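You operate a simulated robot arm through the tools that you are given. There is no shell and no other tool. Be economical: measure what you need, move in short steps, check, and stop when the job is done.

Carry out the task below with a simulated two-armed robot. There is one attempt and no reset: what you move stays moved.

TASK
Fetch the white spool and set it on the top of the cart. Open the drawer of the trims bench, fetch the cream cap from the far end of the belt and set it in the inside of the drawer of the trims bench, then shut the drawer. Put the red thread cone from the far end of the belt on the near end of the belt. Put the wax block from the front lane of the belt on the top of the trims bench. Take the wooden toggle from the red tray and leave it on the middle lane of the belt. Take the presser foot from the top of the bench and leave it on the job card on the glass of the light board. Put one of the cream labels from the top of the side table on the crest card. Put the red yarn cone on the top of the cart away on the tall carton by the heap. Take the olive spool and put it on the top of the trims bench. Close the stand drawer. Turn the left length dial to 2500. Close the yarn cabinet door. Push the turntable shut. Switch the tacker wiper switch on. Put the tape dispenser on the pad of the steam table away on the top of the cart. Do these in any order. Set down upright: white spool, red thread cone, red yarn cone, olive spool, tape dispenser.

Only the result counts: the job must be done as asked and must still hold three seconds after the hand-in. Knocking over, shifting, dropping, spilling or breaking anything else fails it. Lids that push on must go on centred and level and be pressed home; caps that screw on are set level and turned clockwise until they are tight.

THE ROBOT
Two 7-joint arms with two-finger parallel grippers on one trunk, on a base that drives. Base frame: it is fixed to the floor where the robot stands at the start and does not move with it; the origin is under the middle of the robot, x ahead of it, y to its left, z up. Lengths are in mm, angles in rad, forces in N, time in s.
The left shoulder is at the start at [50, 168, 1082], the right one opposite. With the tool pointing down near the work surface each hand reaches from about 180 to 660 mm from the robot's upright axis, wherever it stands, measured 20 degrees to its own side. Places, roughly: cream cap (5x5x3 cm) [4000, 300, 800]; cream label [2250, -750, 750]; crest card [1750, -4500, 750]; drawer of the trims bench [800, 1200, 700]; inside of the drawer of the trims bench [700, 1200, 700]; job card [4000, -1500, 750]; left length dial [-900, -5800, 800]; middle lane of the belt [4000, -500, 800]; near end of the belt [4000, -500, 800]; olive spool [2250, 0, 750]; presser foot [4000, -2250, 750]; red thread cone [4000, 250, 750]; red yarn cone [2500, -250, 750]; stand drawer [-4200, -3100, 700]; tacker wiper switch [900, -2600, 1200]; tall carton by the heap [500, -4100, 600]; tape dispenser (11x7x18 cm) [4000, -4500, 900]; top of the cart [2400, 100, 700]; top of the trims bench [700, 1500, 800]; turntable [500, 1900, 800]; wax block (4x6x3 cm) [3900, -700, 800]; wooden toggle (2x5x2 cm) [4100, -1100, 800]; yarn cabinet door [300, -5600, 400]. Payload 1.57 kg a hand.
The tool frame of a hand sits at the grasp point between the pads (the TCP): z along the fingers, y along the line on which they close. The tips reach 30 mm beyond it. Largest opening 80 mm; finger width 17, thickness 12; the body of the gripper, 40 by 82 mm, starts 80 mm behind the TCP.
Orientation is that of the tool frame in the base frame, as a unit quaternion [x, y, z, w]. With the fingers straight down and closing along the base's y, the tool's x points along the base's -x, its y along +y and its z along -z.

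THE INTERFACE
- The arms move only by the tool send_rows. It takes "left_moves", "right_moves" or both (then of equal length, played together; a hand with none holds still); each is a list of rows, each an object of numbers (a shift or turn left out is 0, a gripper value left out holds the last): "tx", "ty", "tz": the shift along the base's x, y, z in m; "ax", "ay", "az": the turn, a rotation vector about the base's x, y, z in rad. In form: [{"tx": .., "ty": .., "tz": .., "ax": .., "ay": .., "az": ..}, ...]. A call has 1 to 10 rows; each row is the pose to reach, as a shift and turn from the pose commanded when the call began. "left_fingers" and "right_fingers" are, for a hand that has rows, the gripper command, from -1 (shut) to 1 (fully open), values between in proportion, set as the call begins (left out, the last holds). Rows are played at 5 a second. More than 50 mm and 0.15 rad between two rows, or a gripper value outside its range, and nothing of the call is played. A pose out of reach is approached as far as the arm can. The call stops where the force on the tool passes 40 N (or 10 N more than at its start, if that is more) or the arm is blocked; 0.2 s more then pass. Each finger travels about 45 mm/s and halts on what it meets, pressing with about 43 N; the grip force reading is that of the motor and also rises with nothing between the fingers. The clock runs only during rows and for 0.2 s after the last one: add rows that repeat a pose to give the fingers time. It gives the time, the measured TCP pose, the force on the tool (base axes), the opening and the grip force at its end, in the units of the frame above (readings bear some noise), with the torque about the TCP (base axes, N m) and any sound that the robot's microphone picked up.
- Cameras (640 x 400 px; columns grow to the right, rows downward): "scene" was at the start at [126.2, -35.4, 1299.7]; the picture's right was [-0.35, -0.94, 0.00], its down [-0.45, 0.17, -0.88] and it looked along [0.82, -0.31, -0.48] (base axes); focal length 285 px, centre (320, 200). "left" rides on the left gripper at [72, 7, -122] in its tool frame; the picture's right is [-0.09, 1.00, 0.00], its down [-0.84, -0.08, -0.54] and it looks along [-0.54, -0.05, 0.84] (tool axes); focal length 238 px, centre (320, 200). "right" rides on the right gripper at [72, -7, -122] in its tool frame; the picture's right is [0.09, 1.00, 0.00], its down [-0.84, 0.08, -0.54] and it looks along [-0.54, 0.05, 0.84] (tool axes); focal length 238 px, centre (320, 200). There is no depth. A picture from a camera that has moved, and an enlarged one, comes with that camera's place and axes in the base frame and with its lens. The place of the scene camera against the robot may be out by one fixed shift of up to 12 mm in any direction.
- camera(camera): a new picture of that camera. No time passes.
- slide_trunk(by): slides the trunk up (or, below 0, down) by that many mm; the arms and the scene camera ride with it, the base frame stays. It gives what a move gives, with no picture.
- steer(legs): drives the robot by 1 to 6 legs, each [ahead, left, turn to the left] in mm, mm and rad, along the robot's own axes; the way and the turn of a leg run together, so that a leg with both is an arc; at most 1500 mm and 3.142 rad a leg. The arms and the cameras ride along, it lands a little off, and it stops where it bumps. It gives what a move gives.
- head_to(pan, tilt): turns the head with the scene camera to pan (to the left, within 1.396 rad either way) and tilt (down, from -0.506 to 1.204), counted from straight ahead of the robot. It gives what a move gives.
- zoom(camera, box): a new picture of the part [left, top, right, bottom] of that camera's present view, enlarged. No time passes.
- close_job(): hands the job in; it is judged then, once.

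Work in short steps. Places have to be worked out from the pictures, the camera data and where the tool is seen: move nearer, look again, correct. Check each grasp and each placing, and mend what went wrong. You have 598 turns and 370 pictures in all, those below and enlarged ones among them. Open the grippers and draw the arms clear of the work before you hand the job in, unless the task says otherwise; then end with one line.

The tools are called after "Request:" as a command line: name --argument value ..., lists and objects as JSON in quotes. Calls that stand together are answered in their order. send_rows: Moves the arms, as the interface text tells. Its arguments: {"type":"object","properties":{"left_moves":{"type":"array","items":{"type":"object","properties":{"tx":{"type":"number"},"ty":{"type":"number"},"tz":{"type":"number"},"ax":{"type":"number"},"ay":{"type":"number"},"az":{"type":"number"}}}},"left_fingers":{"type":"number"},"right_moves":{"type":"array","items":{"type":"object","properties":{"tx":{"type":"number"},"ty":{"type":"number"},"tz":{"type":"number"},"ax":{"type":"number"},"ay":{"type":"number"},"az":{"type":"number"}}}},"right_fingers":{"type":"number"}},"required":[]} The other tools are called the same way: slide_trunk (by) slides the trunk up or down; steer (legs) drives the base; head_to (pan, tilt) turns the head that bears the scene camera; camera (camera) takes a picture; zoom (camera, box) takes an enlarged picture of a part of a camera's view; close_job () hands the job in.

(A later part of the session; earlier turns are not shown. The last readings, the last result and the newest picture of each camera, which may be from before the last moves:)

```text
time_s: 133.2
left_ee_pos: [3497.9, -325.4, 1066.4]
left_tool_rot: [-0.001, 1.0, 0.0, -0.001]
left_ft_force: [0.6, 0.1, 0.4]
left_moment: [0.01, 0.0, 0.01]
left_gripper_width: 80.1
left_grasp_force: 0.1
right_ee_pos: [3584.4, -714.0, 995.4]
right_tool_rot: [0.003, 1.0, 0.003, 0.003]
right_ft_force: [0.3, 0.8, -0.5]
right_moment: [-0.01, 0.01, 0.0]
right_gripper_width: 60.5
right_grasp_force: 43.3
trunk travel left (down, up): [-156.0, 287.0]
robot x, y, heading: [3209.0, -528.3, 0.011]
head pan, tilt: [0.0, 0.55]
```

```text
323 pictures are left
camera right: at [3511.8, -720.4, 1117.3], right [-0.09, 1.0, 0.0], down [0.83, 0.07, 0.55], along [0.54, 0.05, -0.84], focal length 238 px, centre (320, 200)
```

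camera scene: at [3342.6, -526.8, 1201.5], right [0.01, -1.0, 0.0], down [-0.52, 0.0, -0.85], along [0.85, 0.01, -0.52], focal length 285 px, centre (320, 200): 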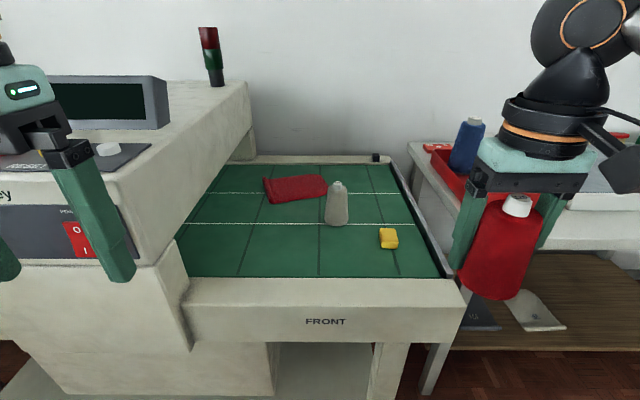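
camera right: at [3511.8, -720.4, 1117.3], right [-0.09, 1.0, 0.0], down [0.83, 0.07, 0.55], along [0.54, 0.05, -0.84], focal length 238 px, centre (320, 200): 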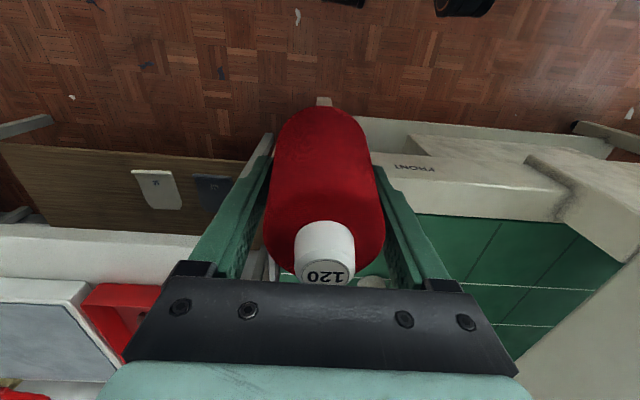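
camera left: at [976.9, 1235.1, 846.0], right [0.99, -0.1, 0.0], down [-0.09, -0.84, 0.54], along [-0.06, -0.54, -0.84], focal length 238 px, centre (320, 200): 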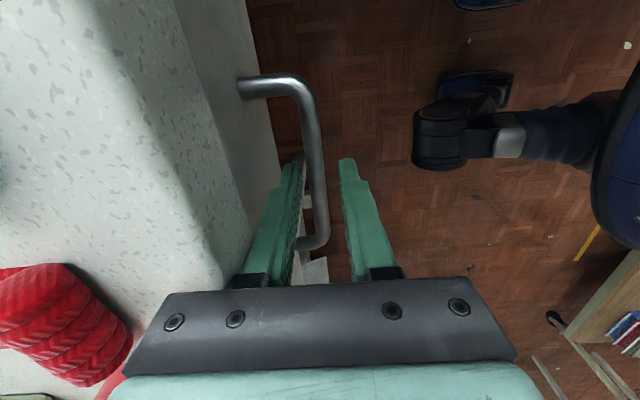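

Belt near end: front lane x 3790–3975, wax block ≈(3910, -696), grey cone ≈(3973, -566). I pull the left hand back/up away from the housing and drive so the red cone is over (3780, -555).

Request:
send_rows --left_moves '[{"tx": -0.03, "tz": 0.03}, {"tx": -0.06, "tz": 0.06}, {"tx": -0.08, "tz": 0.1}, {"tx": -0.08, "tz": 0.14}]'

Request:
steer --legs '[[170, 160, -0.008]]'

Request:
camera --camera "scene"

Request:
camera --camera "right"

```text
time_s: 134.2
left_ee_pos: [3433.2, -357.4, 1162.1]
left_tool_rot: [0.001, 1.0, 0.0, 0.0]
left_ft_force: [-0.1, -0.5, 0.0]
left_moment: [-0.03, -0.01, 0.03]
left_gripper_width: 80.1
left_grasp_force: 0.0
left hand out of reach, approached as far as the arm can: row 3, 4
right_ee_pos: [3584.1, -712.7, 994.8]
right_tool_rot: [0.002, 1.0, 0.003, 0.003]
right_ft_force: [0.4, 0.3, -2.3]
right_moment: [-0.01, -0.01, 0.0]
right_gripper_width: 60.6
right_grasp_force: 42.8
trunk travel left (down, up): [-156.0, 287.0]
robot x, y, heading: [3210.0, -521.6, 0.005]
head pan, tilt: [0.0, 0.55]
```

```text
time_s: 136.0
left_ee_pos: [3609.6, -197.8, 1162.8]
left_tool_rot: [0.005, 1.0, -0.001, -0.001]
left_ft_force: [0.2, 0.1, -0.4]
left_moment: [0.0, 0.02, -0.01]
left_gripper_width: 80.0
left_grasp_force: 0.1
right_ee_pos: [3756.1, -556.6, 995.3]
right_tool_rot: [0.007, 1.0, 0.002, 0.002]
right_ft_force: [1.0, 0.3, -2.1]
right_moment: [-0.01, -0.02, 0.0]
right_gripper_width: 60.4
right_grasp_force: 42.9
trunk travel left (down, up): [-156.0, 287.0]
robot x, y, heading: [3383.1, -362.5, -0.003]
head pan, tilt: [0.0, 0.55]
```

```text
322 pictures are left
camera scene: at [3516.8, -367.5, 1201.5], right [0.0, -1.0, 0.0], down [-0.52, 0.0, -0.85], along [0.85, 0.0, -0.52], focal length 285 px, centre (320, 200)
```

scene: 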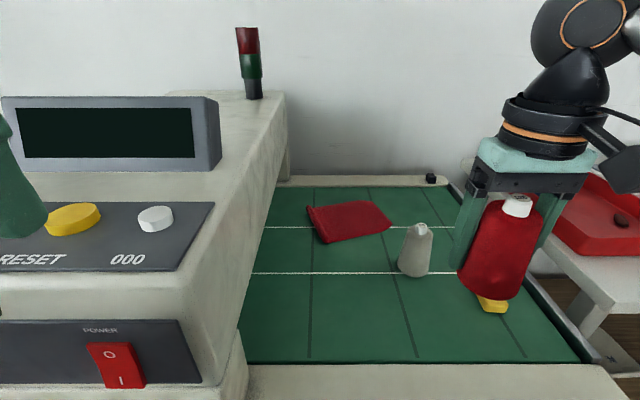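

```text
321 pictures are left
camera right: at [3684.3, -562.6, 1117.3], right [-0.08, 1.0, 0.0], down [0.84, 0.06, 0.55], along [0.54, 0.05, -0.84], focal length 238 px, centre (320, 200)
```

right: 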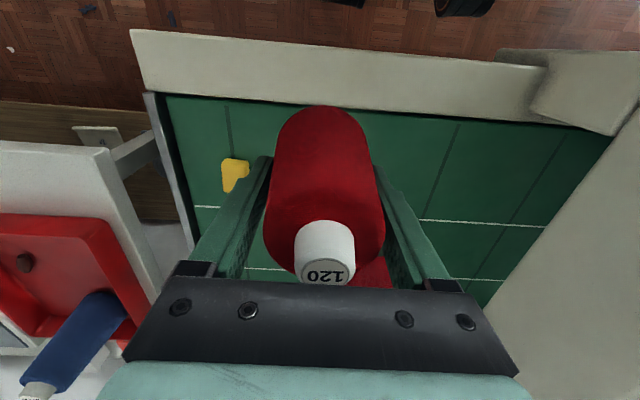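

I move over (3860, -520), free front-lane space, and lower the cone toward z 804.

Request:
send_rows --right_moves '[{"tx": 0.045, "ty": 0.015}, {"tx": 0.09, "ty": 0.03}, {"tx": 0.104, "ty": 0.038, "tz": -0.03}, {"tx": 0.104, "ty": 0.038, "tz": -0.075}, {"tx": 0.104, "ty": 0.038, "tz": -0.12}, {"tx": 0.104, "ty": 0.038, "tz": -0.16}, {"tx": 0.104, "ty": 0.038, "tz": -0.18}]'

Request:
camera --camera "scene"

```text
time_s: 137.6
left_ee_pos: [3608.5, -198.9, 1162.3]
left_tool_rot: [0.004, 1.0, -0.001, -0.001]
left_ft_force: [0.3, 0.4, -0.7]
left_moment: [0.01, 0.0, 0.0]
left_gripper_width: 80.0
left_grasp_force: 0.1
right_ee_pos: [3852.6, -525.8, 816.4]
right_tool_rot: [0.007, 1.0, 0.004, 0.002]
right_ft_force: [0.2, -0.2, -1.6]
right_moment: [0.04, 0.0, 0.0]
right_gripper_width: 60.5
right_grasp_force: 43.1
right hand out of reach, approached as far as the arm can: row 2, 3, 4, 5, 6, 7
trunk travel left (down, up): [-156.0, 287.0]
robot x, y, heading: [3381.9, -367.2, -0.003]
head pan, tilt: [0.0, 0.55]
```

```text
320 pictures are left
camera scene: at [3516.6, -367.7, 1201.5], right [0.0, -1.0, 0.0], down [-0.52, 0.0, -0.85], along [0.85, 0.0, -0.52], focal length 285 px, centre (320, 200)
```

scene: 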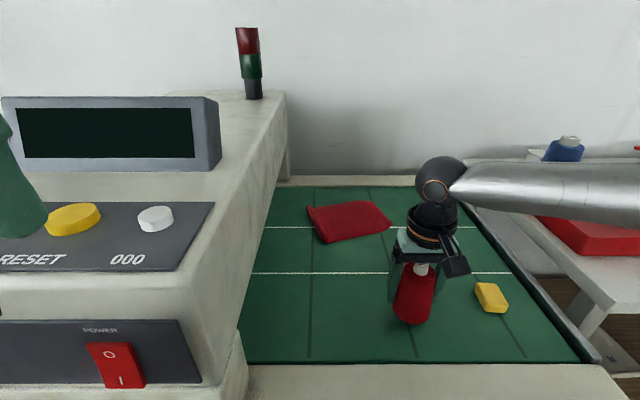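

Now slow contact descent.

Request:
send_rows --right_moves '[{"tx": -0.004, "ty": -0.004, "tz": -0.004}, {"tx": -0.004, "ty": -0.004, "tz": -0.009}, {"tx": -0.004, "ty": -0.004, "tz": -0.013}, {"tx": -0.004, "ty": -0.004, "tz": -0.017}, {"tx": -0.004, "ty": -0.004, "tz": -0.021}]'

```text
time_s: 138.8
left_ee_pos: [3607.9, -197.9, 1162.9]
left_tool_rot: [0.005, 1.0, -0.001, -0.001]
left_ft_force: [0.1, -0.4, -0.3]
left_moment: [-0.01, -0.02, 0.01]
left_gripper_width: 79.9
left_grasp_force: 0.0
right_ee_pos: [3850.1, -530.1, 804.7]
right_tool_rot: [0.008, 1.0, 0.004, 0.006]
right_ft_force: [-9.4, -3.2, 17.4]
right_moment: [-0.12, 0.88, 0.08]
right_gripper_width: 60.7
right_grasp_force: 43.0
trunk travel left (down, up): [-156.0, 287.0]
robot x, y, heading: [3388.5, -363.0, -0.001]
head pan, tilt: [0.0, 0.55]
stopped in row 5 (right hand): the force on the tool passed its limit (the readings are from after the stop); the commanded pose is now the measured one
```

Contact at 804.7, matching. I release and rise.

Request:
send_rows --right_moves '[{"tz": 0.001}, {"tz": 0.001}, {"tz": 0.001}]' --right_fingers 1

Request:
send_rows --right_moves '[{"tz": 0.04}, {"tz": 0.08}, {"tz": 0.12}, {"tz": 0.16}]'

Request:
camera --camera "right"

Request:
camera --camera "scene"

```text
time_s: 139.6
left_ee_pos: [3608.6, -199.0, 1162.7]
left_tool_rot: [0.006, 1.0, -0.001, -0.001]
left_ft_force: [0.3, 0.1, 0.0]
left_moment: [-0.02, -0.01, -0.01]
left_gripper_width: 79.9
left_grasp_force: 0.0
right_ee_pos: [3850.8, -529.9, 803.1]
right_tool_rot: [0.008, 1.0, 0.004, 0.006]
right_ft_force: [0.0, 0.0, -0.7]
right_moment: [-0.02, 0.02, 0.02]
right_gripper_width: 80.1
right_grasp_force: 0.0
trunk travel left (down, up): [-156.0, 287.0]
robot x, y, heading: [3383.7, -361.4, 0.002]
head pan, tilt: [0.0, 0.55]
```

```text
time_s: 140.6
left_ee_pos: [3608.6, -197.6, 1162.4]
left_tool_rot: [0.004, 1.0, -0.001, -0.001]
left_ft_force: [0.3, 0.4, -0.2]
left_moment: [-0.02, -0.01, 0.02]
left_gripper_width: 80.0
left_grasp_force: 0.1
right_ee_pos: [3851.4, -532.7, 963.9]
right_tool_rot: [0.01, 1.0, 0.005, 0.008]
right_ft_force: [0.1, 0.7, 0.1]
right_moment: [-0.03, -0.01, 0.04]
right_gripper_width: 80.1
right_grasp_force: 0.0
right hand out of reach, approached as far as the arm can: row 4
trunk travel left (down, up): [-156.0, 287.0]
robot x, y, heading: [3385.0, -364.2, -0.001]
head pan, tilt: [0.0, 0.55]
```

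```text
319 pictures are left
camera right: at [3778.9, -540.9, 1085.7], right [-0.07, 1.0, 0.01], down [0.83, 0.06, 0.55], along [0.55, 0.05, -0.83], focal length 238 px, centre (320, 200)
```

right: 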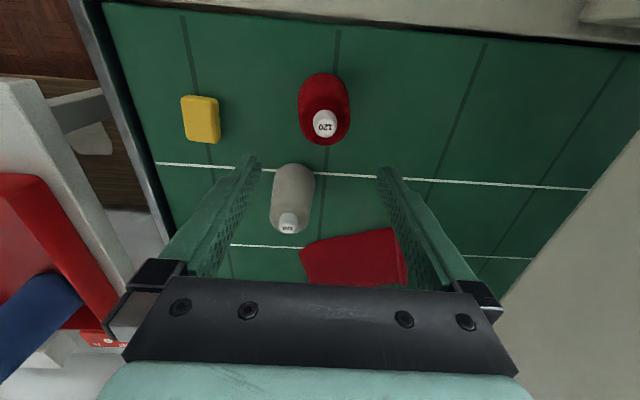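

```text
318 pictures are left
camera scene: at [3516.2, -367.9, 1201.5], right [0.0, -1.0, 0.0], down [-0.52, 0.0, -0.85], along [0.85, 0.0, -0.52], focal length 285 px, centre (320, 200)
```

scene: 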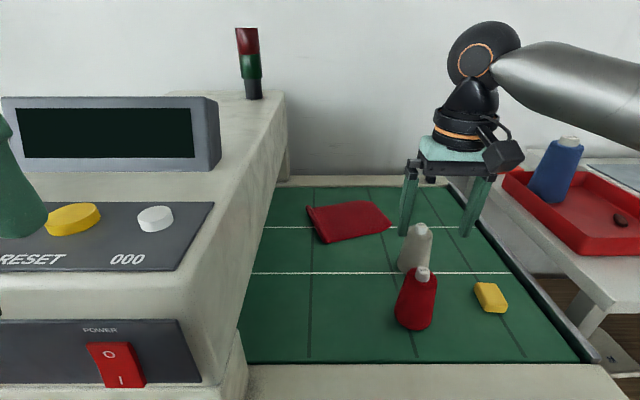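

The red cone stands. To learn the reach limits I test whether yawing the right gripper helps it extend forward here (well above everything).

Request:
send_rows --right_moves '[{"az": 0.14}, {"az": 0.28}, {"az": 0.4}, {"az": 0.4, "tx": 0.04}, {"az": 0.4, "tx": 0.08}, {"az": 0.4, "tx": 0.12}]'

```text
time_s: 142.0
left_ee_pos: [3607.7, -198.8, 1161.2]
left_tool_rot: [0.005, 1.0, -0.001, -0.001]
left_ft_force: [-0.1, -0.6, 0.3]
left_moment: [0.04, 0.0, 0.01]
left_gripper_width: 79.9
left_grasp_force: 0.1
right_ee_pos: [3900.2, -578.5, 946.1]
right_tool_rot: [-0.191, 0.981, 0.006, 0.006]
right_ft_force: [0.2, 0.0, -0.4]
right_moment: [0.01, -0.01, -0.01]
right_gripper_width: 80.1
right_grasp_force: 0.1
right hand out of reach, approached as far as the arm can: row 4, 5, 6
trunk travel left (down, up): [-156.0, 287.0]
robot x, y, heading: [3382.1, -361.4, -0.002]
head pan, tilt: [0.0, 0.55]
```

Not a yaw limit. I test whether a higher trunk gives more reach.

Request:
slide_trunk --by 120

Request:
send_rows --right_moves '[{"az": -0.1, "tz": -0.03}, {"az": -0.2, "tz": -0.06}, {"az": -0.2, "tz": -0.06, "tx": 0.04}, {"az": -0.2, "tz": -0.06, "tx": 0.08}]'

```text
time_s: 143.5
left_ee_pos: [3607.7, -198.7, 1281.5]
left_tool_rot: [0.005, 1.0, -0.001, 0.0]
left_ft_force: [0.3, -0.1, -0.9]
left_moment: [0.01, 0.0, -0.01]
left_gripper_width: 80.0
left_grasp_force: 0.0
right_ee_pos: [3901.4, -579.2, 1064.1]
right_tool_rot: [-0.192, 0.981, 0.007, 0.006]
right_ft_force: [0.1, 0.1, -0.2]
right_moment: [-0.01, 0.02, -0.02]
right_gripper_width: 80.2
right_grasp_force: 0.1
trunk travel left (down, up): [-276.0, 167.0]
robot x, y, heading: [3380.9, -361.6, -0.0]
head pan, tilt: [0.0, 0.55]
```

```text
time_s: 144.5
left_ee_pos: [3608.8, -199.1, 1281.3]
left_tool_rot: [0.005, 1.0, -0.001, -0.001]
left_ft_force: [0.4, -0.1, 0.9]
left_moment: [0.01, 0.04, -0.03]
left_gripper_width: 80.0
left_grasp_force: 0.0
right_ee_pos: [3928.5, -607.0, 1000.3]
right_tool_rot: [-0.093, 0.996, 0.006, 0.008]
right_ft_force: [-0.6, -0.2, -0.3]
right_moment: [0.0, -0.02, -0.02]
right_gripper_width: 80.0
right_grasp_force: 0.1
right hand out of reach, approached as far as the arm can: row 3, 4
trunk travel left (down, up): [-276.0, 167.0]
robot x, y, heading: [3386.3, -359.6, 0.0]
head pan, tilt: [0.0, 0.55]
```

Reach improves further to the right (≈27°), so I'll position targets there. I retract the right hand and drive right toward the red tray.

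Request:
send_rows --right_moves '[{"tx": -0.045, "az": -0.1}, {"tx": -0.09, "az": -0.19}, {"tx": -0.135, "ty": 0.01, "az": -0.19}, {"tx": -0.18, "ty": 0.02, "az": -0.19}, {"tx": -0.22, "ty": 0.03, "az": -0.19}]'

Request:
steer --legs '[[-150, 0, 0], [0, -450, 0]]'

Request:
head_to --pan -0.3 --tilt 0.55

Request:
camera --camera "scene"

```text
time_s: 145.7
left_ee_pos: [3607.8, -198.3, 1282.7]
left_tool_rot: [0.006, 1.0, 0.0, -0.001]
left_ft_force: [-0.2, -0.4, -0.8]
left_moment: [0.02, -0.01, -0.02]
left_gripper_width: 79.8
left_grasp_force: 0.0
right_ee_pos: [3707.6, -578.7, 1004.5]
right_tool_rot: [0.004, 1.0, 0.004, 0.007]
right_ft_force: [-0.1, 0.5, 0.3]
right_moment: [0.01, -0.03, 0.01]
right_gripper_width: 80.0
right_grasp_force: 0.1
trunk travel left (down, up): [-276.0, 167.0]
robot x, y, heading: [3386.2, -367.7, -0.001]
head pan, tilt: [0.0, 0.55]
```

```text
time_s: 149.4
left_ee_pos: [3456.8, -656.6, 1282.4]
left_tool_rot: [0.004, 1.0, -0.001, -0.001]
left_ft_force: [-1.0, 0.1, -1.3]
left_moment: [-0.01, -0.02, 0.03]
left_gripper_width: 80.0
left_grasp_force: 0.0
right_ee_pos: [3557.6, -1035.3, 1004.9]
right_tool_rot: [0.001, 1.0, 0.004, 0.007]
right_ft_force: [-0.7, 0.3, 0.5]
right_moment: [0.02, 0.02, -0.03]
right_gripper_width: 79.8
right_grasp_force: 0.1
trunk travel left (down, up): [-276.0, 167.0]
robot x, y, heading: [3234.4, -822.6, 0.004]
head pan, tilt: [0.0, 0.55]
```

```text
time_s: 150.2
left_ee_pos: [3456.5, -655.3, 1281.0]
left_tool_rot: [0.004, 1.0, 0.0, -0.001]
left_ft_force: [0.4, -0.2, -0.3]
left_moment: [-0.01, 0.01, -0.02]
left_gripper_width: 80.1
left_grasp_force: 0.1
right_ee_pos: [3557.9, -1034.5, 1004.8]
right_tool_rot: [0.002, 1.0, 0.004, 0.006]
right_ft_force: [0.6, 0.0, 0.0]
right_moment: [0.04, 0.0, 0.01]
right_gripper_width: 80.1
right_grasp_force: 0.0
trunk travel left (down, up): [-276.0, 167.0]
robot x, y, heading: [3236.7, -824.4, -0.003]
head pan, tilt: [-0.3, 0.55]
```

```text
317 pictures are left
camera scene: at [3361.7, -852.0, 1321.5], right [-0.3, -0.96, 0.0], down [-0.5, 0.15, -0.85], along [0.81, -0.25, -0.52], focal length 285 px, centre (320, 200)
```

scene: 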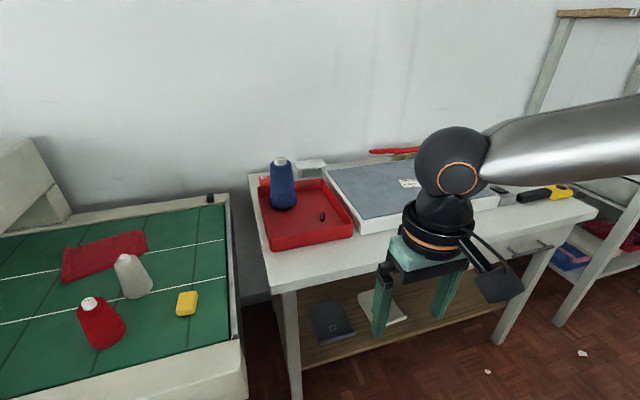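

Toggle ≈ (4072, -1078) in the red tray. The left hand suits better from y≈-1320; first a zoom of the tray.

Request:
zoom --camera "scene" --box '[240, 150, 420, 262]'

```text
3.56 times, centred on (330, 206) of scene
camera zoom: at [3361.7, -852.0, 1321.5], right [-0.3, -0.96, 0.0], down [-0.5, 0.15, -0.85], along [0.81, -0.25, -0.52], focal length 1012 px, centre (284, 179)
```

zoom: 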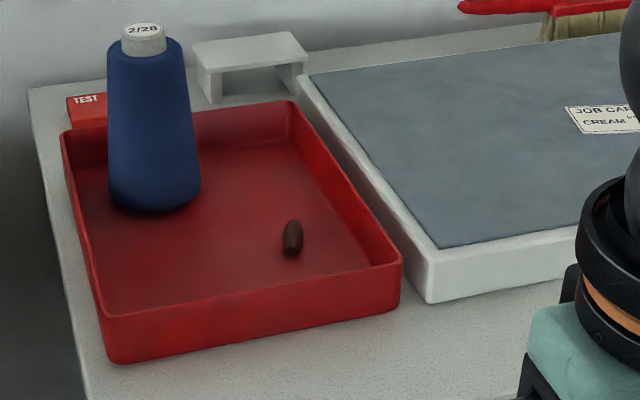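

The toggle lies nearly along x (yaw ≈ -0.3), the job card is on the light board beside it. I drive to (3470, -1320) and lower the trunk.

Request:
steer --legs '[[0, -500, 0], [230, 0, 0]]'

Request:
slide_trunk --by -90

Request:
send_rows --left_moves '[{"tx": 0.04, "tz": -0.02}, {"tx": 0.08, "tz": -0.045}, {"tx": 0.12, "tz": -0.07}, {"tx": 0.15, "tz": -0.105}, {"tx": 0.15, "tz": -0.15}, {"tx": 0.15, "tz": -0.195}]'

Request:
camera --camera "left"

```text
time_s: 154.5
left_ee_pos: [3683.6, -1152.9, 1282.3]
left_tool_rot: [0.001, 1.0, -0.001, 0.0]
left_ft_force: [0.1, 0.4, -0.4]
left_moment: [-0.03, 0.06, 0.01]
left_gripper_width: 79.7
left_grasp_force: 0.0
right_ee_pos: [3786.2, -1531.4, 1004.1]
right_tool_rot: [-0.001, 1.0, 0.004, 0.006]
right_ft_force: [0.7, -0.4, 0.6]
right_moment: [0.0, 0.0, -0.03]
right_gripper_width: 80.2
right_grasp_force: 0.1
trunk travel left (down, up): [-276.0, 167.0]
robot x, y, heading: [3460.2, -1321.7, 0.01]
head pan, tilt: [-0.3, 0.55]
```

```text
time_s: 155.7
left_ee_pos: [3683.6, -1153.1, 1192.9]
left_tool_rot: [0.001, 1.0, -0.001, 0.0]
left_ft_force: [1.4, 1.2, -0.7]
left_moment: [-0.01, 0.01, 0.02]
left_gripper_width: 79.9
left_grasp_force: 0.1
right_ee_pos: [3787.1, -1531.5, 913.9]
right_tool_rot: [-0.001, 1.0, 0.005, 0.008]
right_ft_force: [-0.1, -0.1, -0.1]
right_moment: [0.0, -0.01, -0.03]
right_gripper_width: 79.8
right_grasp_force: 0.0
trunk travel left (down, up): [-186.0, 257.0]
robot x, y, heading: [3459.9, -1320.3, 0.009]
head pan, tilt: [-0.3, 0.55]
```

```text
time_s: 157.1
left_ee_pos: [3834.1, -1154.3, 996.9]
left_tool_rot: [0.0, 1.0, -0.001, 0.0]
left_ft_force: [0.3, 0.1, -0.8]
left_moment: [0.0, -0.01, 0.01]
left_gripper_width: 80.0
left_grasp_force: 0.0
right_ee_pos: [3787.5, -1530.1, 914.7]
right_tool_rot: [-0.001, 1.0, 0.004, 0.007]
right_ft_force: [-0.5, 0.0, 0.2]
right_moment: [-0.02, 0.0, 0.03]
right_gripper_width: 80.0
right_grasp_force: 0.2
trunk travel left (down, up): [-186.0, 257.0]
robot x, y, heading: [3462.1, -1319.3, 0.012]
head pan, tilt: [-0.3, 0.55]
```

```text
315 pictures are left
camera left: at [3761.8, -1145.8, 1118.0], right [0.09, 1.0, 0.0], down [0.84, -0.08, 0.54], along [0.54, -0.05, -0.84], focal length 238 px, centre (320, 200)
```

left: 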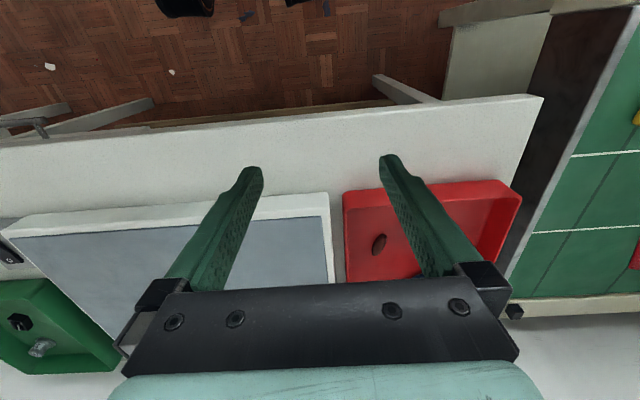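

Toggle at ≈(4066, -1070), axis yaw ≈ -0.4. I extend the left hand above it with matching yaw and 50 mm opening.

Request:
send_rows --left_moves '[{"tx": 0.04, "ty": 0.015, "az": -0.1}, {"tx": 0.08, "ty": 0.03, "az": -0.2}, {"tx": 0.12, "ty": 0.045, "tz": -0.02, "az": -0.3}, {"tx": 0.16, "ty": 0.06, "tz": -0.04, "az": -0.4}, {"tx": 0.2, "ty": 0.075, "tz": -0.06, "az": -0.4}, {"tx": 0.231, "ty": 0.085, "tz": -0.09, "az": -0.4}]' --left_fingers 0.25

Request:
camera --camera "left"

```text
time_s: 158.5
left_ee_pos: [4013.7, -1087.6, 946.5]
left_tool_rot: [0.199, 0.98, -0.001, -0.001]
left_ft_force: [0.3, 0.7, -0.2]
left_moment: [0.0, 0.02, 0.0]
left_gripper_width: 50.2
left_grasp_force: 0.1
left hand out of reach, approached as far as the arm can: row 5, 6
right_ee_pos: [3786.0, -1530.8, 913.9]
right_tool_rot: [-0.003, 1.0, 0.005, 0.007]
right_ft_force: [-0.1, -0.3, 0.1]
right_moment: [-0.01, 0.0, -0.02]
right_gripper_width: 80.0
right_grasp_force: 0.0
trunk travel left (down, up): [-186.0, 257.0]
robot x, y, heading: [3462.2, -1319.7, 0.004]
head pan, tilt: [-0.3, 0.55]
```

```text
314 pictures are left
camera left: at [3951.0, -1052.0, 1067.4], right [0.47, 0.88, 0.0], down [0.74, -0.4, 0.54], along [0.48, -0.26, -0.84], focal length 238 px, centre (320, 200)
```

left: 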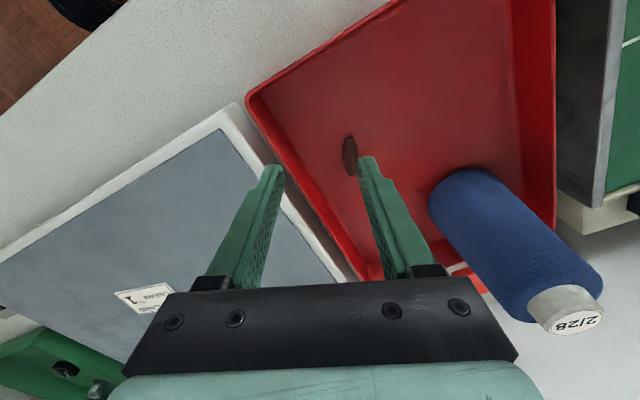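

Yaw matches; toggle at (4061, -1073). I'm ~50 mm short, so I tilt the tool forward 0.3 rad while extending.

Request:
send_rows --left_moves '[{"ay": -0.1, "tx": 0.01}, {"ay": -0.2, "tx": 0.02, "ty": 0.01}, {"ay": -0.3, "tx": 0.035, "ty": 0.014}, {"ay": -0.3, "tx": 0.044, "ty": 0.014, "tz": -0.03}]'

Request:
camera --camera "left"

```text
time_s: 159.5
left_ee_pos: [4060.6, -1073.4, 915.6]
left_tool_rot: [0.196, 0.969, 0.031, 0.147]
left_ft_force: [-0.1, 0.3, 0.0]
left_moment: [-0.02, 0.01, 0.0]
left_gripper_width: 49.8
left_grasp_force: 0.1
right_ee_pos: [3786.9, -1531.6, 915.5]
right_tool_rot: [-0.002, 1.0, 0.004, 0.006]
right_ft_force: [0.4, 0.0, -0.8]
right_moment: [0.04, 0.0, 0.01]
right_gripper_width: 80.2
right_grasp_force: 0.0
trunk travel left (down, up): [-186.0, 257.0]
robot x, y, heading: [3463.4, -1319.4, 0.012]
head pan, tilt: [-0.3, 0.55]
```

```text
313 pictures are left
camera left: at [3963.3, -1037.0, 1012.7], right [0.45, 0.88, 0.14], down [0.55, -0.4, 0.74], along [0.7, -0.26, -0.66], focal length 238 px, centre (320, 200)
```

left: 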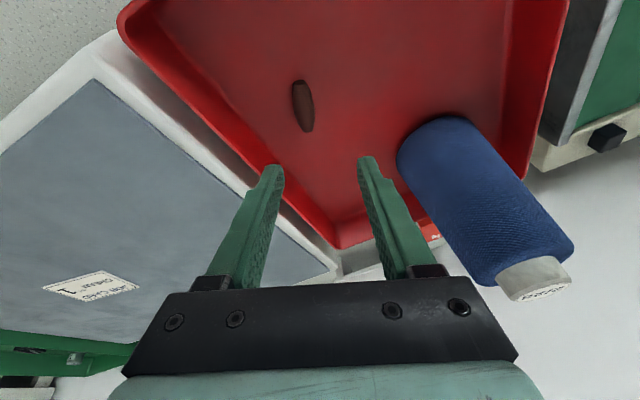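

Over the toggle. I descend to TCP z≈833.

Request:
send_rows --left_moves '[{"tx": -0.004, "tz": -0.03}, {"tx": -0.005, "tz": -0.06}, {"tx": -0.005, "tz": -0.083}]'

Request:
camera --camera "left"

```text
time_s: 160.3
left_ee_pos: [4053.8, -1072.3, 838.0]
left_tool_rot: [0.196, 0.969, 0.03, 0.15]
left_ft_force: [-6.1, 1.1, 18.0]
left_moment: [-0.44, 0.43, -0.23]
left_gripper_width: 48.8
left_grasp_force: 0.0
right_ee_pos: [3785.0, -1531.8, 917.4]
right_tool_rot: [-0.002, 1.0, 0.004, 0.008]
right_ft_force: [0.2, -0.2, -0.4]
right_moment: [-0.01, 0.02, -0.03]
right_gripper_width: 79.9
right_grasp_force: 0.1
trunk travel left (down, up): [-186.0, 257.0]
robot x, y, heading: [3458.8, -1320.8, 0.012]
head pan, tilt: [-0.3, 0.55]
```

```text
312 pictures are left
camera left: at [3956.0, -1036.8, 934.6], right [0.45, 0.88, 0.14], down [0.54, -0.4, 0.74], along [0.71, -0.26, -0.66], focal length 238 px, centre (320, 200)
```

left: 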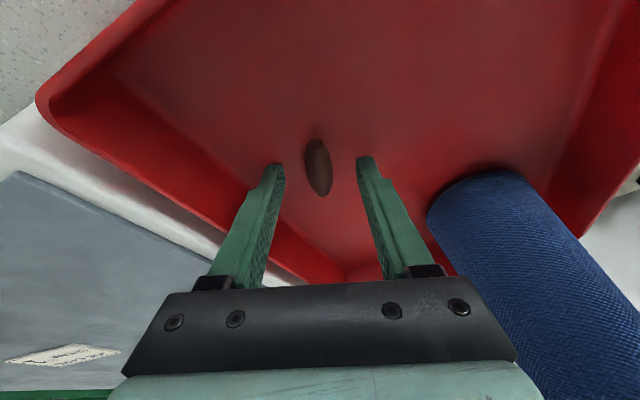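

The tips touch the tray floor and the toggle is between them. I lift 3 mm, close and raise.

Request:
send_rows --left_moves '[{"tz": 0.004}, {"tz": 0.004}]'

Request:
send_rows --left_moves '[{"tx": 0}, {"tx": 0}, {"tx": 0}, {"tx": 0}]' --left_fingers -1

Request:
send_rows --left_moves '[{"tz": 0.03}, {"tz": 0.07}, {"tz": 0.1}]'

Request:
camera --camera "left"

```text
time_s: 160.9
left_ee_pos: [4053.0, -1072.7, 839.2]
left_tool_rot: [0.196, 0.969, 0.029, 0.147]
left_ft_force: [-0.8, 0.5, 9.5]
left_moment: [-0.26, 0.13, -0.06]
left_gripper_width: 49.2
left_grasp_force: 0.0
right_ee_pos: [3785.3, -1531.4, 916.4]
right_tool_rot: [-0.001, 1.0, 0.005, 0.007]
right_ft_force: [0.3, -0.6, 0.0]
right_moment: [0.01, -0.03, -0.01]
right_gripper_width: 79.6
right_grasp_force: 0.1
trunk travel left (down, up): [-186.0, 257.0]
robot x, y, heading: [3460.8, -1322.8, 0.008]
head pan, tilt: [-0.3, 0.55]
```

```text
time_s: 161.9
left_ee_pos: [4053.0, -1071.8, 837.5]
left_tool_rot: [0.198, 0.969, 0.029, 0.145]
left_ft_force: [0.2, 0.4, 0.4]
left_moment: [0.01, 0.02, -0.03]
left_gripper_width: 13.4
left_grasp_force: 30.1
right_ee_pos: [3785.4, -1530.3, 914.5]
right_tool_rot: [-0.002, 1.0, 0.004, 0.007]
right_ft_force: [0.6, 0.3, -0.2]
right_moment: [0.0, 0.0, 0.01]
right_gripper_width: 79.8
right_grasp_force: 0.1
trunk travel left (down, up): [-186.0, 257.0]
robot x, y, heading: [3462.7, -1320.6, 0.007]
head pan, tilt: [-0.3, 0.55]
```

```text
time_s: 162.7
left_ee_pos: [4055.3, -1076.6, 939.5]
left_tool_rot: [0.198, 0.969, 0.029, 0.146]
left_ft_force: [0.3, -0.2, -0.5]
left_moment: [0.04, -0.02, 0.0]
left_gripper_width: 13.1
left_grasp_force: 30.3
right_ee_pos: [3786.1, -1530.9, 915.0]
right_tool_rot: [-0.002, 1.0, 0.004, 0.008]
right_ft_force: [-0.4, 0.3, 1.1]
right_moment: [0.0, 0.01, 0.0]
right_gripper_width: 80.0
right_grasp_force: 0.1
trunk travel left (down, up): [-186.0, 257.0]
robot x, y, heading: [3462.8, -1320.2, 0.008]
head pan, tilt: [-0.3, 0.55]
```

```text
311 pictures are left
camera left: at [3958.1, -1039.5, 1036.5], right [0.45, 0.88, 0.14], down [0.55, -0.4, 0.74], along [0.7, -0.26, -0.66], focal length 238 px, centre (320, 200)
```

left: 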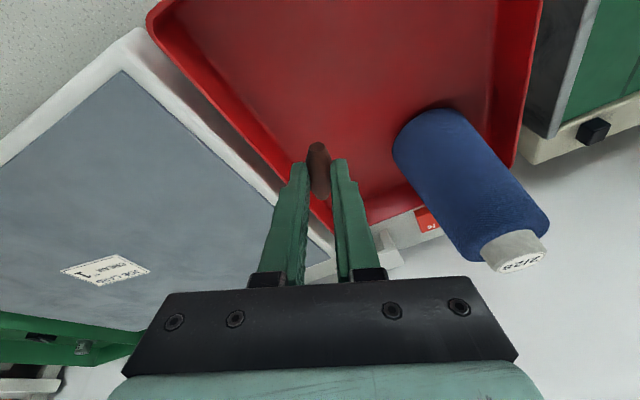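

Toggle held. I retract slightly and drive left/back to put it over the belt's middle lane.

Request:
send_rows --left_moves '[{"tx": -0.04, "tz": 0.01}, {"tx": -0.08, "tz": 0.02}, {"tx": -0.12, "tz": 0.03}]'

Request:
steer --legs '[[-57, 0, -0.008], [0, 400, 0]]'

Request:
head_to --pan 0.25 --tilt 0.6

Request:
camera --camera "left"

Request:
camera --camera "scene"

```text
time_s: 163.5
left_ee_pos: [3933.1, -1071.9, 969.1]
left_tool_rot: [0.197, 0.969, 0.03, 0.146]
left_ft_force: [-0.8, -0.5, -0.7]
left_moment: [-0.01, -0.04, 0.0]
left_gripper_width: 12.9
left_grasp_force: 30.1
right_ee_pos: [3786.1, -1530.8, 915.7]
right_tool_rot: [-0.001, 1.0, 0.004, 0.007]
right_ft_force: [1.1, -0.1, 0.1]
right_moment: [-0.01, -0.01, 0.03]
right_gripper_width: 80.0
right_grasp_force: 0.1
trunk travel left (down, up): [-186.0, 257.0]
robot x, y, heading: [3459.1, -1321.5, 0.009]
head pan, tilt: [-0.3, 0.55]
```

```text
time_s: 166.6
left_ee_pos: [3880.2, -678.6, 969.2]
left_tool_rot: [0.203, 0.968, 0.028, 0.146]
left_ft_force: [-0.5, -0.2, 1.3]
left_moment: [0.01, 0.0, 0.02]
left_gripper_width: 12.8
left_grasp_force: 29.7
right_ee_pos: [3726.7, -1135.2, 914.4]
right_tool_rot: [0.005, 1.0, 0.004, 0.007]
right_ft_force: [-0.4, 0.4, -0.8]
right_moment: [-0.02, 0.01, -0.01]
right_gripper_width: 80.2
right_grasp_force: 0.0
trunk travel left (down, up): [-186.0, 257.0]
robot x, y, heading: [3407.9, -920.5, -0.012]
head pan, tilt: [-0.3, 0.55]
```

```text
time_s: 167.5
left_ee_pos: [3879.7, -678.7, 969.5]
left_tool_rot: [0.203, 0.968, 0.028, 0.145]
left_ft_force: [0.8, 0.2, -0.6]
left_moment: [-0.02, 0.0, 0.02]
left_gripper_width: 12.9
left_grasp_force: 29.7
right_ee_pos: [3728.2, -1135.6, 916.7]
right_tool_rot: [0.005, 1.0, 0.004, 0.007]
right_ft_force: [0.2, 0.0, -0.9]
right_moment: [0.0, 0.03, 0.03]
right_gripper_width: 80.1
right_grasp_force: 0.1
trunk travel left (down, up): [-186.0, 257.0]
robot x, y, heading: [3403.3, -922.7, -0.008]
head pan, tilt: [0.25, 0.6]
```

```text
310 pictures are left
camera left: at [3784.8, -642.4, 1065.7], right [0.46, 0.87, 0.14], down [0.54, -0.41, 0.74], along [0.7, -0.27, -0.66], focal length 238 px, centre (320, 200)
```

left: 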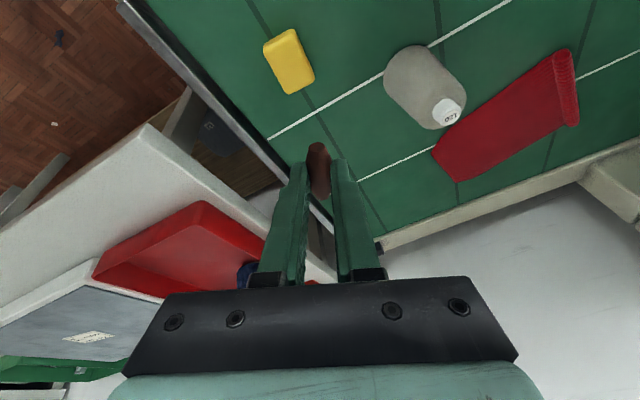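

```text
309 pictures are left
camera scene: at [3533.4, -903.2, 1227.0], right [0.24, -0.97, 0.0], down [-0.55, -0.14, -0.83], along [0.8, 0.2, -0.56], focal length 285 px, centre (320, 200)
```

scene: 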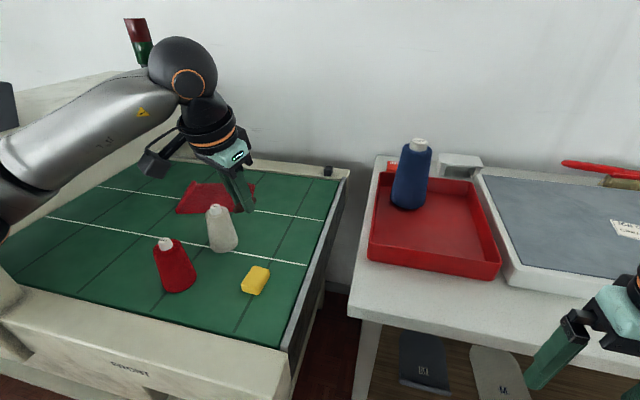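

Middle lane spans x≈3962–4141. I extend to about (4017, -686) with a bit more tilt and go down in steps.

Request:
send_rows --left_moves '[{"tx": 0.045, "tz": -0.01, "ay": -0.05}, {"tx": 0.09, "tz": -0.03, "ay": -0.1}, {"tx": 0.125, "tz": -0.06, "ay": -0.1}, {"tx": 0.138, "ty": -0.006, "tz": -0.1, "ay": -0.1}, {"tx": 0.138, "ty": -0.006, "tz": -0.14, "ay": -0.1}]'

Request:
camera --camera "left"

```text
time_s: 168.7
left_ee_pos: [4021.2, -685.1, 827.0]
left_tool_rot: [0.201, 0.959, 0.039, 0.194]
left_ft_force: [0.0, 0.3, -0.1]
left_moment: [0.0, 0.01, -0.02]
left_gripper_width: 12.9
left_grasp_force: 29.8
right_ee_pos: [3728.5, -1136.1, 915.6]
right_tool_rot: [0.005, 1.0, 0.005, 0.007]
right_ft_force: [0.9, 0.8, 0.5]
right_moment: [0.02, 0.0, -0.03]
right_gripper_width: 80.3
right_grasp_force: 0.1
trunk travel left (down, up): [-186.0, 257.0]
robot x, y, heading: [3406.9, -920.6, -0.007]
head pan, tilt: [0.25, 0.6]
```

```text
308 pictures are left
camera left: at [3915.5, -647.7, 913.8], right [0.45, 0.87, 0.18], down [0.47, -0.41, 0.79], along [0.76, -0.27, -0.59], focal length 238 px, centre (320, 200)
```

left: 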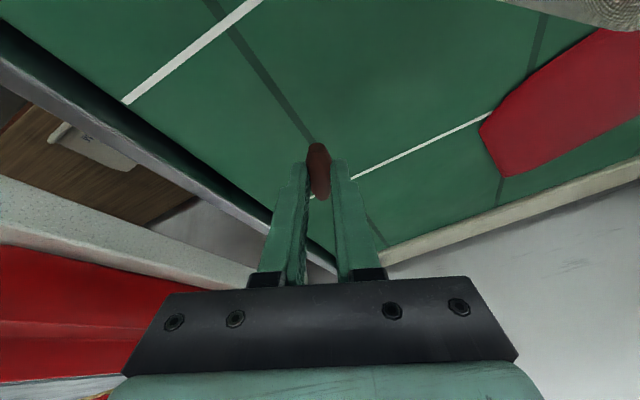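

Position good. Slow descent to contact.

Request:
send_rows --left_moves '[{"tz": -0.025}, {"tz": -0.045}, {"tz": -0.053}, {"tz": -0.059}, {"tz": -0.065}, {"tz": -0.071}, {"tz": -0.077}]'

Request:
camera --camera "left"

```text
time_s: 169.5
left_ee_pos: [4023.1, -683.9, 792.7]
left_tool_rot: [0.199, 0.957, 0.038, 0.207]
left_ft_force: [-4.8, -0.2, 12.2]
left_moment: [0.05, 0.31, 0.02]
left_gripper_width: 13.0
left_grasp_force: 29.5
right_ee_pos: [3725.2, -1134.9, 914.7]
right_tool_rot: [0.004, 1.0, 0.005, 0.008]
right_ft_force: [-0.3, -0.4, 0.3]
right_moment: [0.02, -0.01, -0.03]
right_gripper_width: 80.0
right_grasp_force: 0.0
trunk travel left (down, up): [-186.0, 257.0]
robot x, y, heading: [3405.9, -917.9, -0.007]
head pan, tilt: [0.25, 0.6]
stopped in row 3 (left hand): the force on the tool passed its limit (the readings are from after the stop); the commanded pose is now the measured one
```

```text
307 pictures are left
camera left: at [3914.9, -647.6, 877.0], right [0.44, 0.88, 0.19], down [0.45, -0.4, 0.8], along [0.78, -0.27, -0.57], focal length 238 px, centre (320, 200)
```

left: 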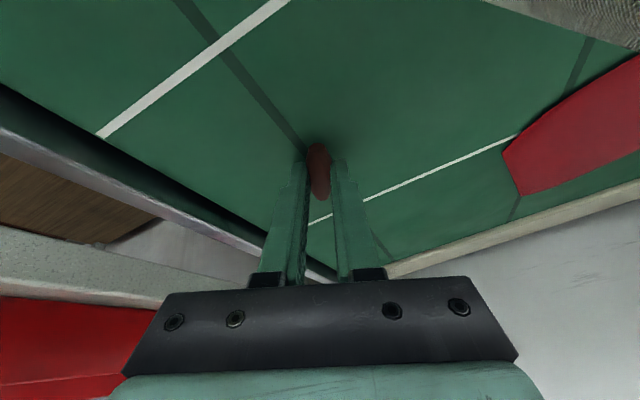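

Contact at 792.7, so the belt is z≈763 and the toggle is mid-lane. I open and lift away.

Request:
send_rows --left_moves '[{"tz": 0.001}, {"tz": 0.001}, {"tz": 0.001}]' --left_fingers -0.1

Request:
send_rows --left_moves '[{"tz": 0.03, "tx": -0.005}, {"tz": 0.07, "tx": -0.02}, {"tz": 0.11, "tx": -0.04, "ay": 0.1}, {"tz": 0.13, "tx": -0.08, "ay": 0.2}, {"tz": 0.13, "tx": -0.12, "ay": 0.3}, {"tz": 0.13, "tx": -0.14, "ay": 0.4, "az": 0.08}]'

Request:
camera --camera "left"

```text
time_s: 170.3
left_ee_pos: [4022.9, -683.0, 793.8]
left_tool_rot: [0.198, 0.957, 0.041, 0.206]
left_ft_force: [6.8, 13.0, 21.0]
left_moment: [0.1, -0.18, 0.08]
left_gripper_width: 20.2
left_grasp_force: 0.1
right_ee_pos: [3726.8, -1134.3, 916.2]
right_tool_rot: [0.004, 1.0, 0.004, 0.007]
right_ft_force: [-0.1, 0.1, 1.1]
right_moment: [-0.01, 0.0, -0.01]
right_gripper_width: 80.1
right_grasp_force: 0.1
trunk travel left (down, up): [-186.0, 257.0]
robot x, y, heading: [3405.2, -921.2, -0.01]
head pan, tilt: [0.25, 0.6]
```

```text
time_s: 171.7
left_ee_pos: [3882.1, -683.5, 919.0]
left_tool_rot: [0.165, 0.986, 0.005, 0.004]
left_ft_force: [-0.5, -0.7, 1.1]
left_moment: [-0.02, -0.01, 0.01]
left_gripper_width: 36.0
left_grasp_force: 0.2
right_ee_pos: [3727.8, -1136.0, 915.0]
right_tool_rot: [0.004, 1.0, 0.004, 0.007]
right_ft_force: [-0.4, -0.1, 0.9]
right_moment: [-0.02, 0.0, 0.02]
right_gripper_width: 80.0
right_grasp_force: 0.1
trunk travel left (down, up): [-186.0, 257.0]
robot x, y, heading: [3406.8, -920.0, -0.007]
head pan, tilt: [0.25, 0.6]
```

```text
306 pictures are left
camera left: at [3814.6, -653.6, 1038.8], right [0.41, 0.91, 0.01], down [0.76, -0.35, 0.55], along [0.5, -0.22, -0.84], focal length 238 px, centre (320, 200)
```

left: 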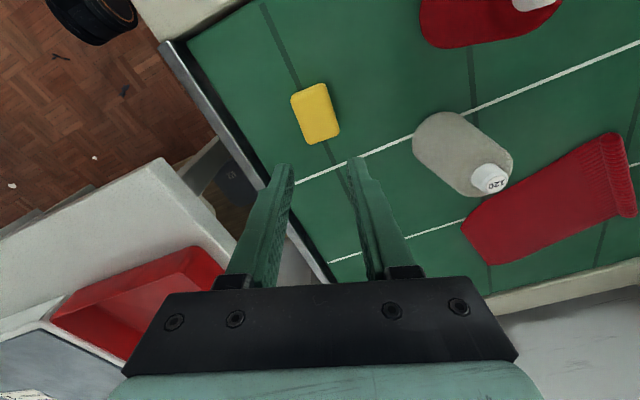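

The toggle should be hidden behind the right finger; the scene camera checks that.

Request:
zoom --camera "scene" --box '[120, 160, 360, 310]'

```text
2.67 times, centred on (240, 235) of scene
camera zoom: at [3533.1, -903.0, 1227.0], right [0.24, -0.97, 0.0], down [-0.55, -0.14, -0.83], along [0.8, 0.2, -0.56], focal length 759 px, centre (533, 107)
```

zoom: 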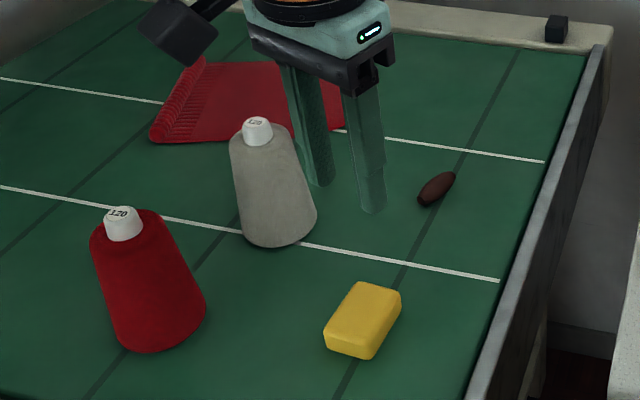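

Toggle lies in the middle lane. Next the wax block at ≈(3868, -680), long axis about along x: left hand opens, yaws to -0.14 and goes over it.

Request:
send_rows --left_moves '[{"tx": -0.007, "ty": 0.002, "az": 0.1}, {"tx": -0.014, "ty": 0.003, "az": 0.19}, {"tx": -0.014, "ty": 0.003, "tz": -0.04, "az": 0.19}, {"tx": -0.014, "ty": 0.003, "tz": -0.06, "az": 0.19}]' --left_fingers 0.8

Request:
camera --camera "left"

```text
time_s: 172.7
left_ee_pos: [3869.4, -681.7, 860.1]
left_tool_rot: [0.072, 0.997, 0.005, 0.006]
left_ft_force: [-0.4, -0.3, 0.1]
left_moment: [0.01, 0.01, -0.01]
left_gripper_width: 72.1
left_grasp_force: 0.0
right_ee_pos: [3727.2, -1135.3, 915.6]
right_tool_rot: [0.004, 1.0, 0.005, 0.007]
right_ft_force: [0.2, 0.0, -0.2]
right_moment: [0.02, 0.03, 0.0]
right_gripper_width: 80.0
right_grasp_force: 0.1
trunk travel left (down, up): [-186.0, 257.0]
robot x, y, heading: [3406.7, -920.0, -0.008]
head pan, tilt: [0.25, 0.6]
```

```text
304 pictures are left
camera left: at [3796.7, -664.9, 980.3], right [0.23, 0.97, 0.01], down [0.81, -0.2, 0.55], along [0.54, -0.12, -0.84], focal length 238 px, centre (320, 200)
```

left: 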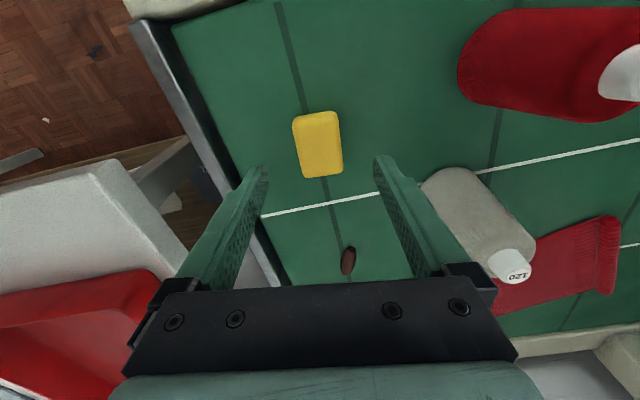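

Aligned. Descend, close, lift.

Request:
send_rows --left_moves '[{"tx": -0.003, "tz": -0.035}, {"tx": -0.003, "tz": -0.062}]'

Request:
send_rows --left_moves '[{"tx": 0}, {"tx": 0}, {"tx": 0}, {"tx": 0}, {"tx": 0}]' --left_fingers -1

Request:
send_rows --left_moves '[{"tz": 0.04}, {"tz": 0.09}, {"tz": 0.13}, {"tz": 0.16, "tx": -0.04}, {"tz": 0.19, "tx": -0.08}, {"tz": 0.22, "tx": -0.12}]'

Request:
camera --camera "left"

```text
time_s: 173.3
left_ee_pos: [3866.1, -682.1, 797.4]
left_tool_rot: [0.072, 0.997, 0.006, 0.007]
left_ft_force: [-1.0, -0.1, -0.5]
left_moment: [0.04, 0.0, -0.01]
left_gripper_width: 71.7
left_grasp_force: 0.1
right_ee_pos: [3727.0, -1136.2, 915.2]
right_tool_rot: [0.005, 1.0, 0.004, 0.007]
right_ft_force: [0.5, 0.2, -0.1]
right_moment: [-0.02, -0.02, 0.02]
right_gripper_width: 79.9
right_grasp_force: 0.0
trunk travel left (down, up): [-186.0, 257.0]
robot x, y, heading: [3407.6, -918.5, -0.004]
head pan, tilt: [0.25, 0.6]
```

```text
time_s: 174.5
left_ee_pos: [3866.6, -681.8, 797.9]
left_tool_rot: [0.071, 0.997, 0.005, 0.005]
left_ft_force: [-0.7, 0.0, -0.1]
left_moment: [0.04, 0.0, 0.02]
left_gripper_width: 39.4
left_grasp_force: 42.4
right_ee_pos: [3729.6, -1135.7, 915.0]
right_tool_rot: [0.004, 1.0, 0.004, 0.007]
right_ft_force: [-0.3, 0.9, -0.3]
right_moment: [-0.02, 0.0, 0.0]
right_gripper_width: 80.0
right_grasp_force: 0.0
trunk travel left (down, up): [-186.0, 257.0]
robot x, y, heading: [3404.9, -921.6, -0.008]
head pan, tilt: [0.25, 0.6]
```

```text
time_s: 175.9
left_ee_pos: [3746.3, -680.1, 1018.7]
left_tool_rot: [0.071, 0.997, 0.007, 0.005]
left_ft_force: [-0.4, 0.7, -0.8]
left_moment: [-0.01, -0.04, -0.01]
left_gripper_width: 38.9
left_grasp_force: 42.2
right_ee_pos: [3726.9, -1135.0, 914.7]
right_tool_rot: [0.003, 1.0, 0.005, 0.008]
right_ft_force: [-1.3, 0.5, 0.0]
right_moment: [0.0, -0.01, 0.0]
right_gripper_width: 79.9
right_grasp_force: 0.2
trunk travel left (down, up): [-186.0, 257.0]
robot x, y, heading: [3410.9, -919.7, -0.008]
head pan, tilt: [0.25, 0.6]
```

```text
303 pictures are left
camera left: at [3673.3, -664.0, 1139.5], right [0.23, 0.97, 0.01], down [0.81, -0.2, 0.55], along [0.54, -0.12, -0.84], focal length 238 px, centre (320, 200)
```

left: 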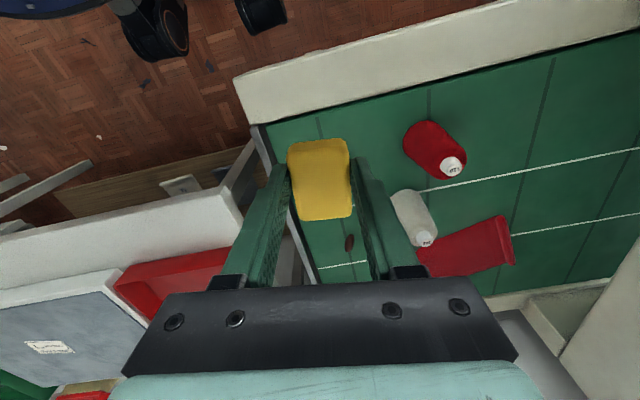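

Wax held (39 mm). I drive back round to the far end of the belt for the cream cap at ≈(3992, 259), robot target (3405, 555).

Request:
steer --legs '[[-210, 0, 0.008], [0, 1475, 0], [205, 0, 0]]'

Request:
head_to --pan -0.3 --tilt 0.6

Request:
camera --camera "scene"

```text
time_s: 185.6
left_ee_pos: [3741.4, 776.1, 1018.7]
left_tool_rot: [0.072, 0.997, 0.007, 0.006]
left_ft_force: [0.2, 0.4, 0.6]
left_moment: [0.01, 0.01, 0.01]
left_gripper_width: 38.9
left_grasp_force: 42.4
right_ee_pos: [3724.8, 322.2, 914.8]
right_tool_rot: [0.004, 1.0, 0.004, 0.007]
right_ft_force: [0.2, -0.2, 0.2]
right_moment: [0.04, 0.02, -0.01]
right_gripper_width: 80.0
right_grasp_force: 0.1
trunk travel left (down, up): [-186.0, 257.0]
robot x, y, heading: [3403.0, 535.0, -0.012]
head pan, tilt: [0.25, 0.6]
```

```text
time_s: 186.6
left_ee_pos: [3742.2, 777.6, 1020.1]
left_tool_rot: [0.071, 0.997, 0.006, 0.005]
left_ft_force: [0.1, 0.3, -0.4]
left_moment: [-0.02, 0.0, 0.01]
left_gripper_width: 38.7
left_grasp_force: 43.2
right_ee_pos: [3724.1, 321.0, 915.4]
right_tool_rot: [0.005, 1.0, 0.005, 0.007]
right_ft_force: [-0.8, -0.2, -0.1]
right_moment: [0.02, -0.03, -0.02]
right_gripper_width: 80.1
right_grasp_force: 0.0
trunk travel left (down, up): [-186.0, 257.0]
robot x, y, heading: [3401.1, 537.5, -0.008]
head pan, tilt: [-0.3, 0.6]
```

```text
302 pictures are left
camera scene: at [3528.1, 506.7, 1227.0], right [-0.3, -0.95, 0.0], down [-0.54, 0.17, -0.83], along [0.79, -0.25, -0.56], focal length 285 px, centre (320, 200)
```

scene: 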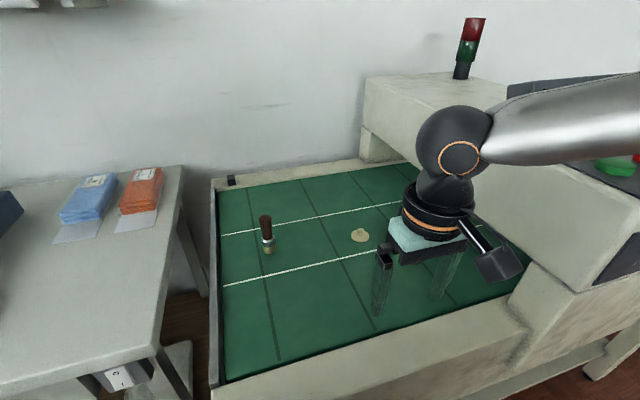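

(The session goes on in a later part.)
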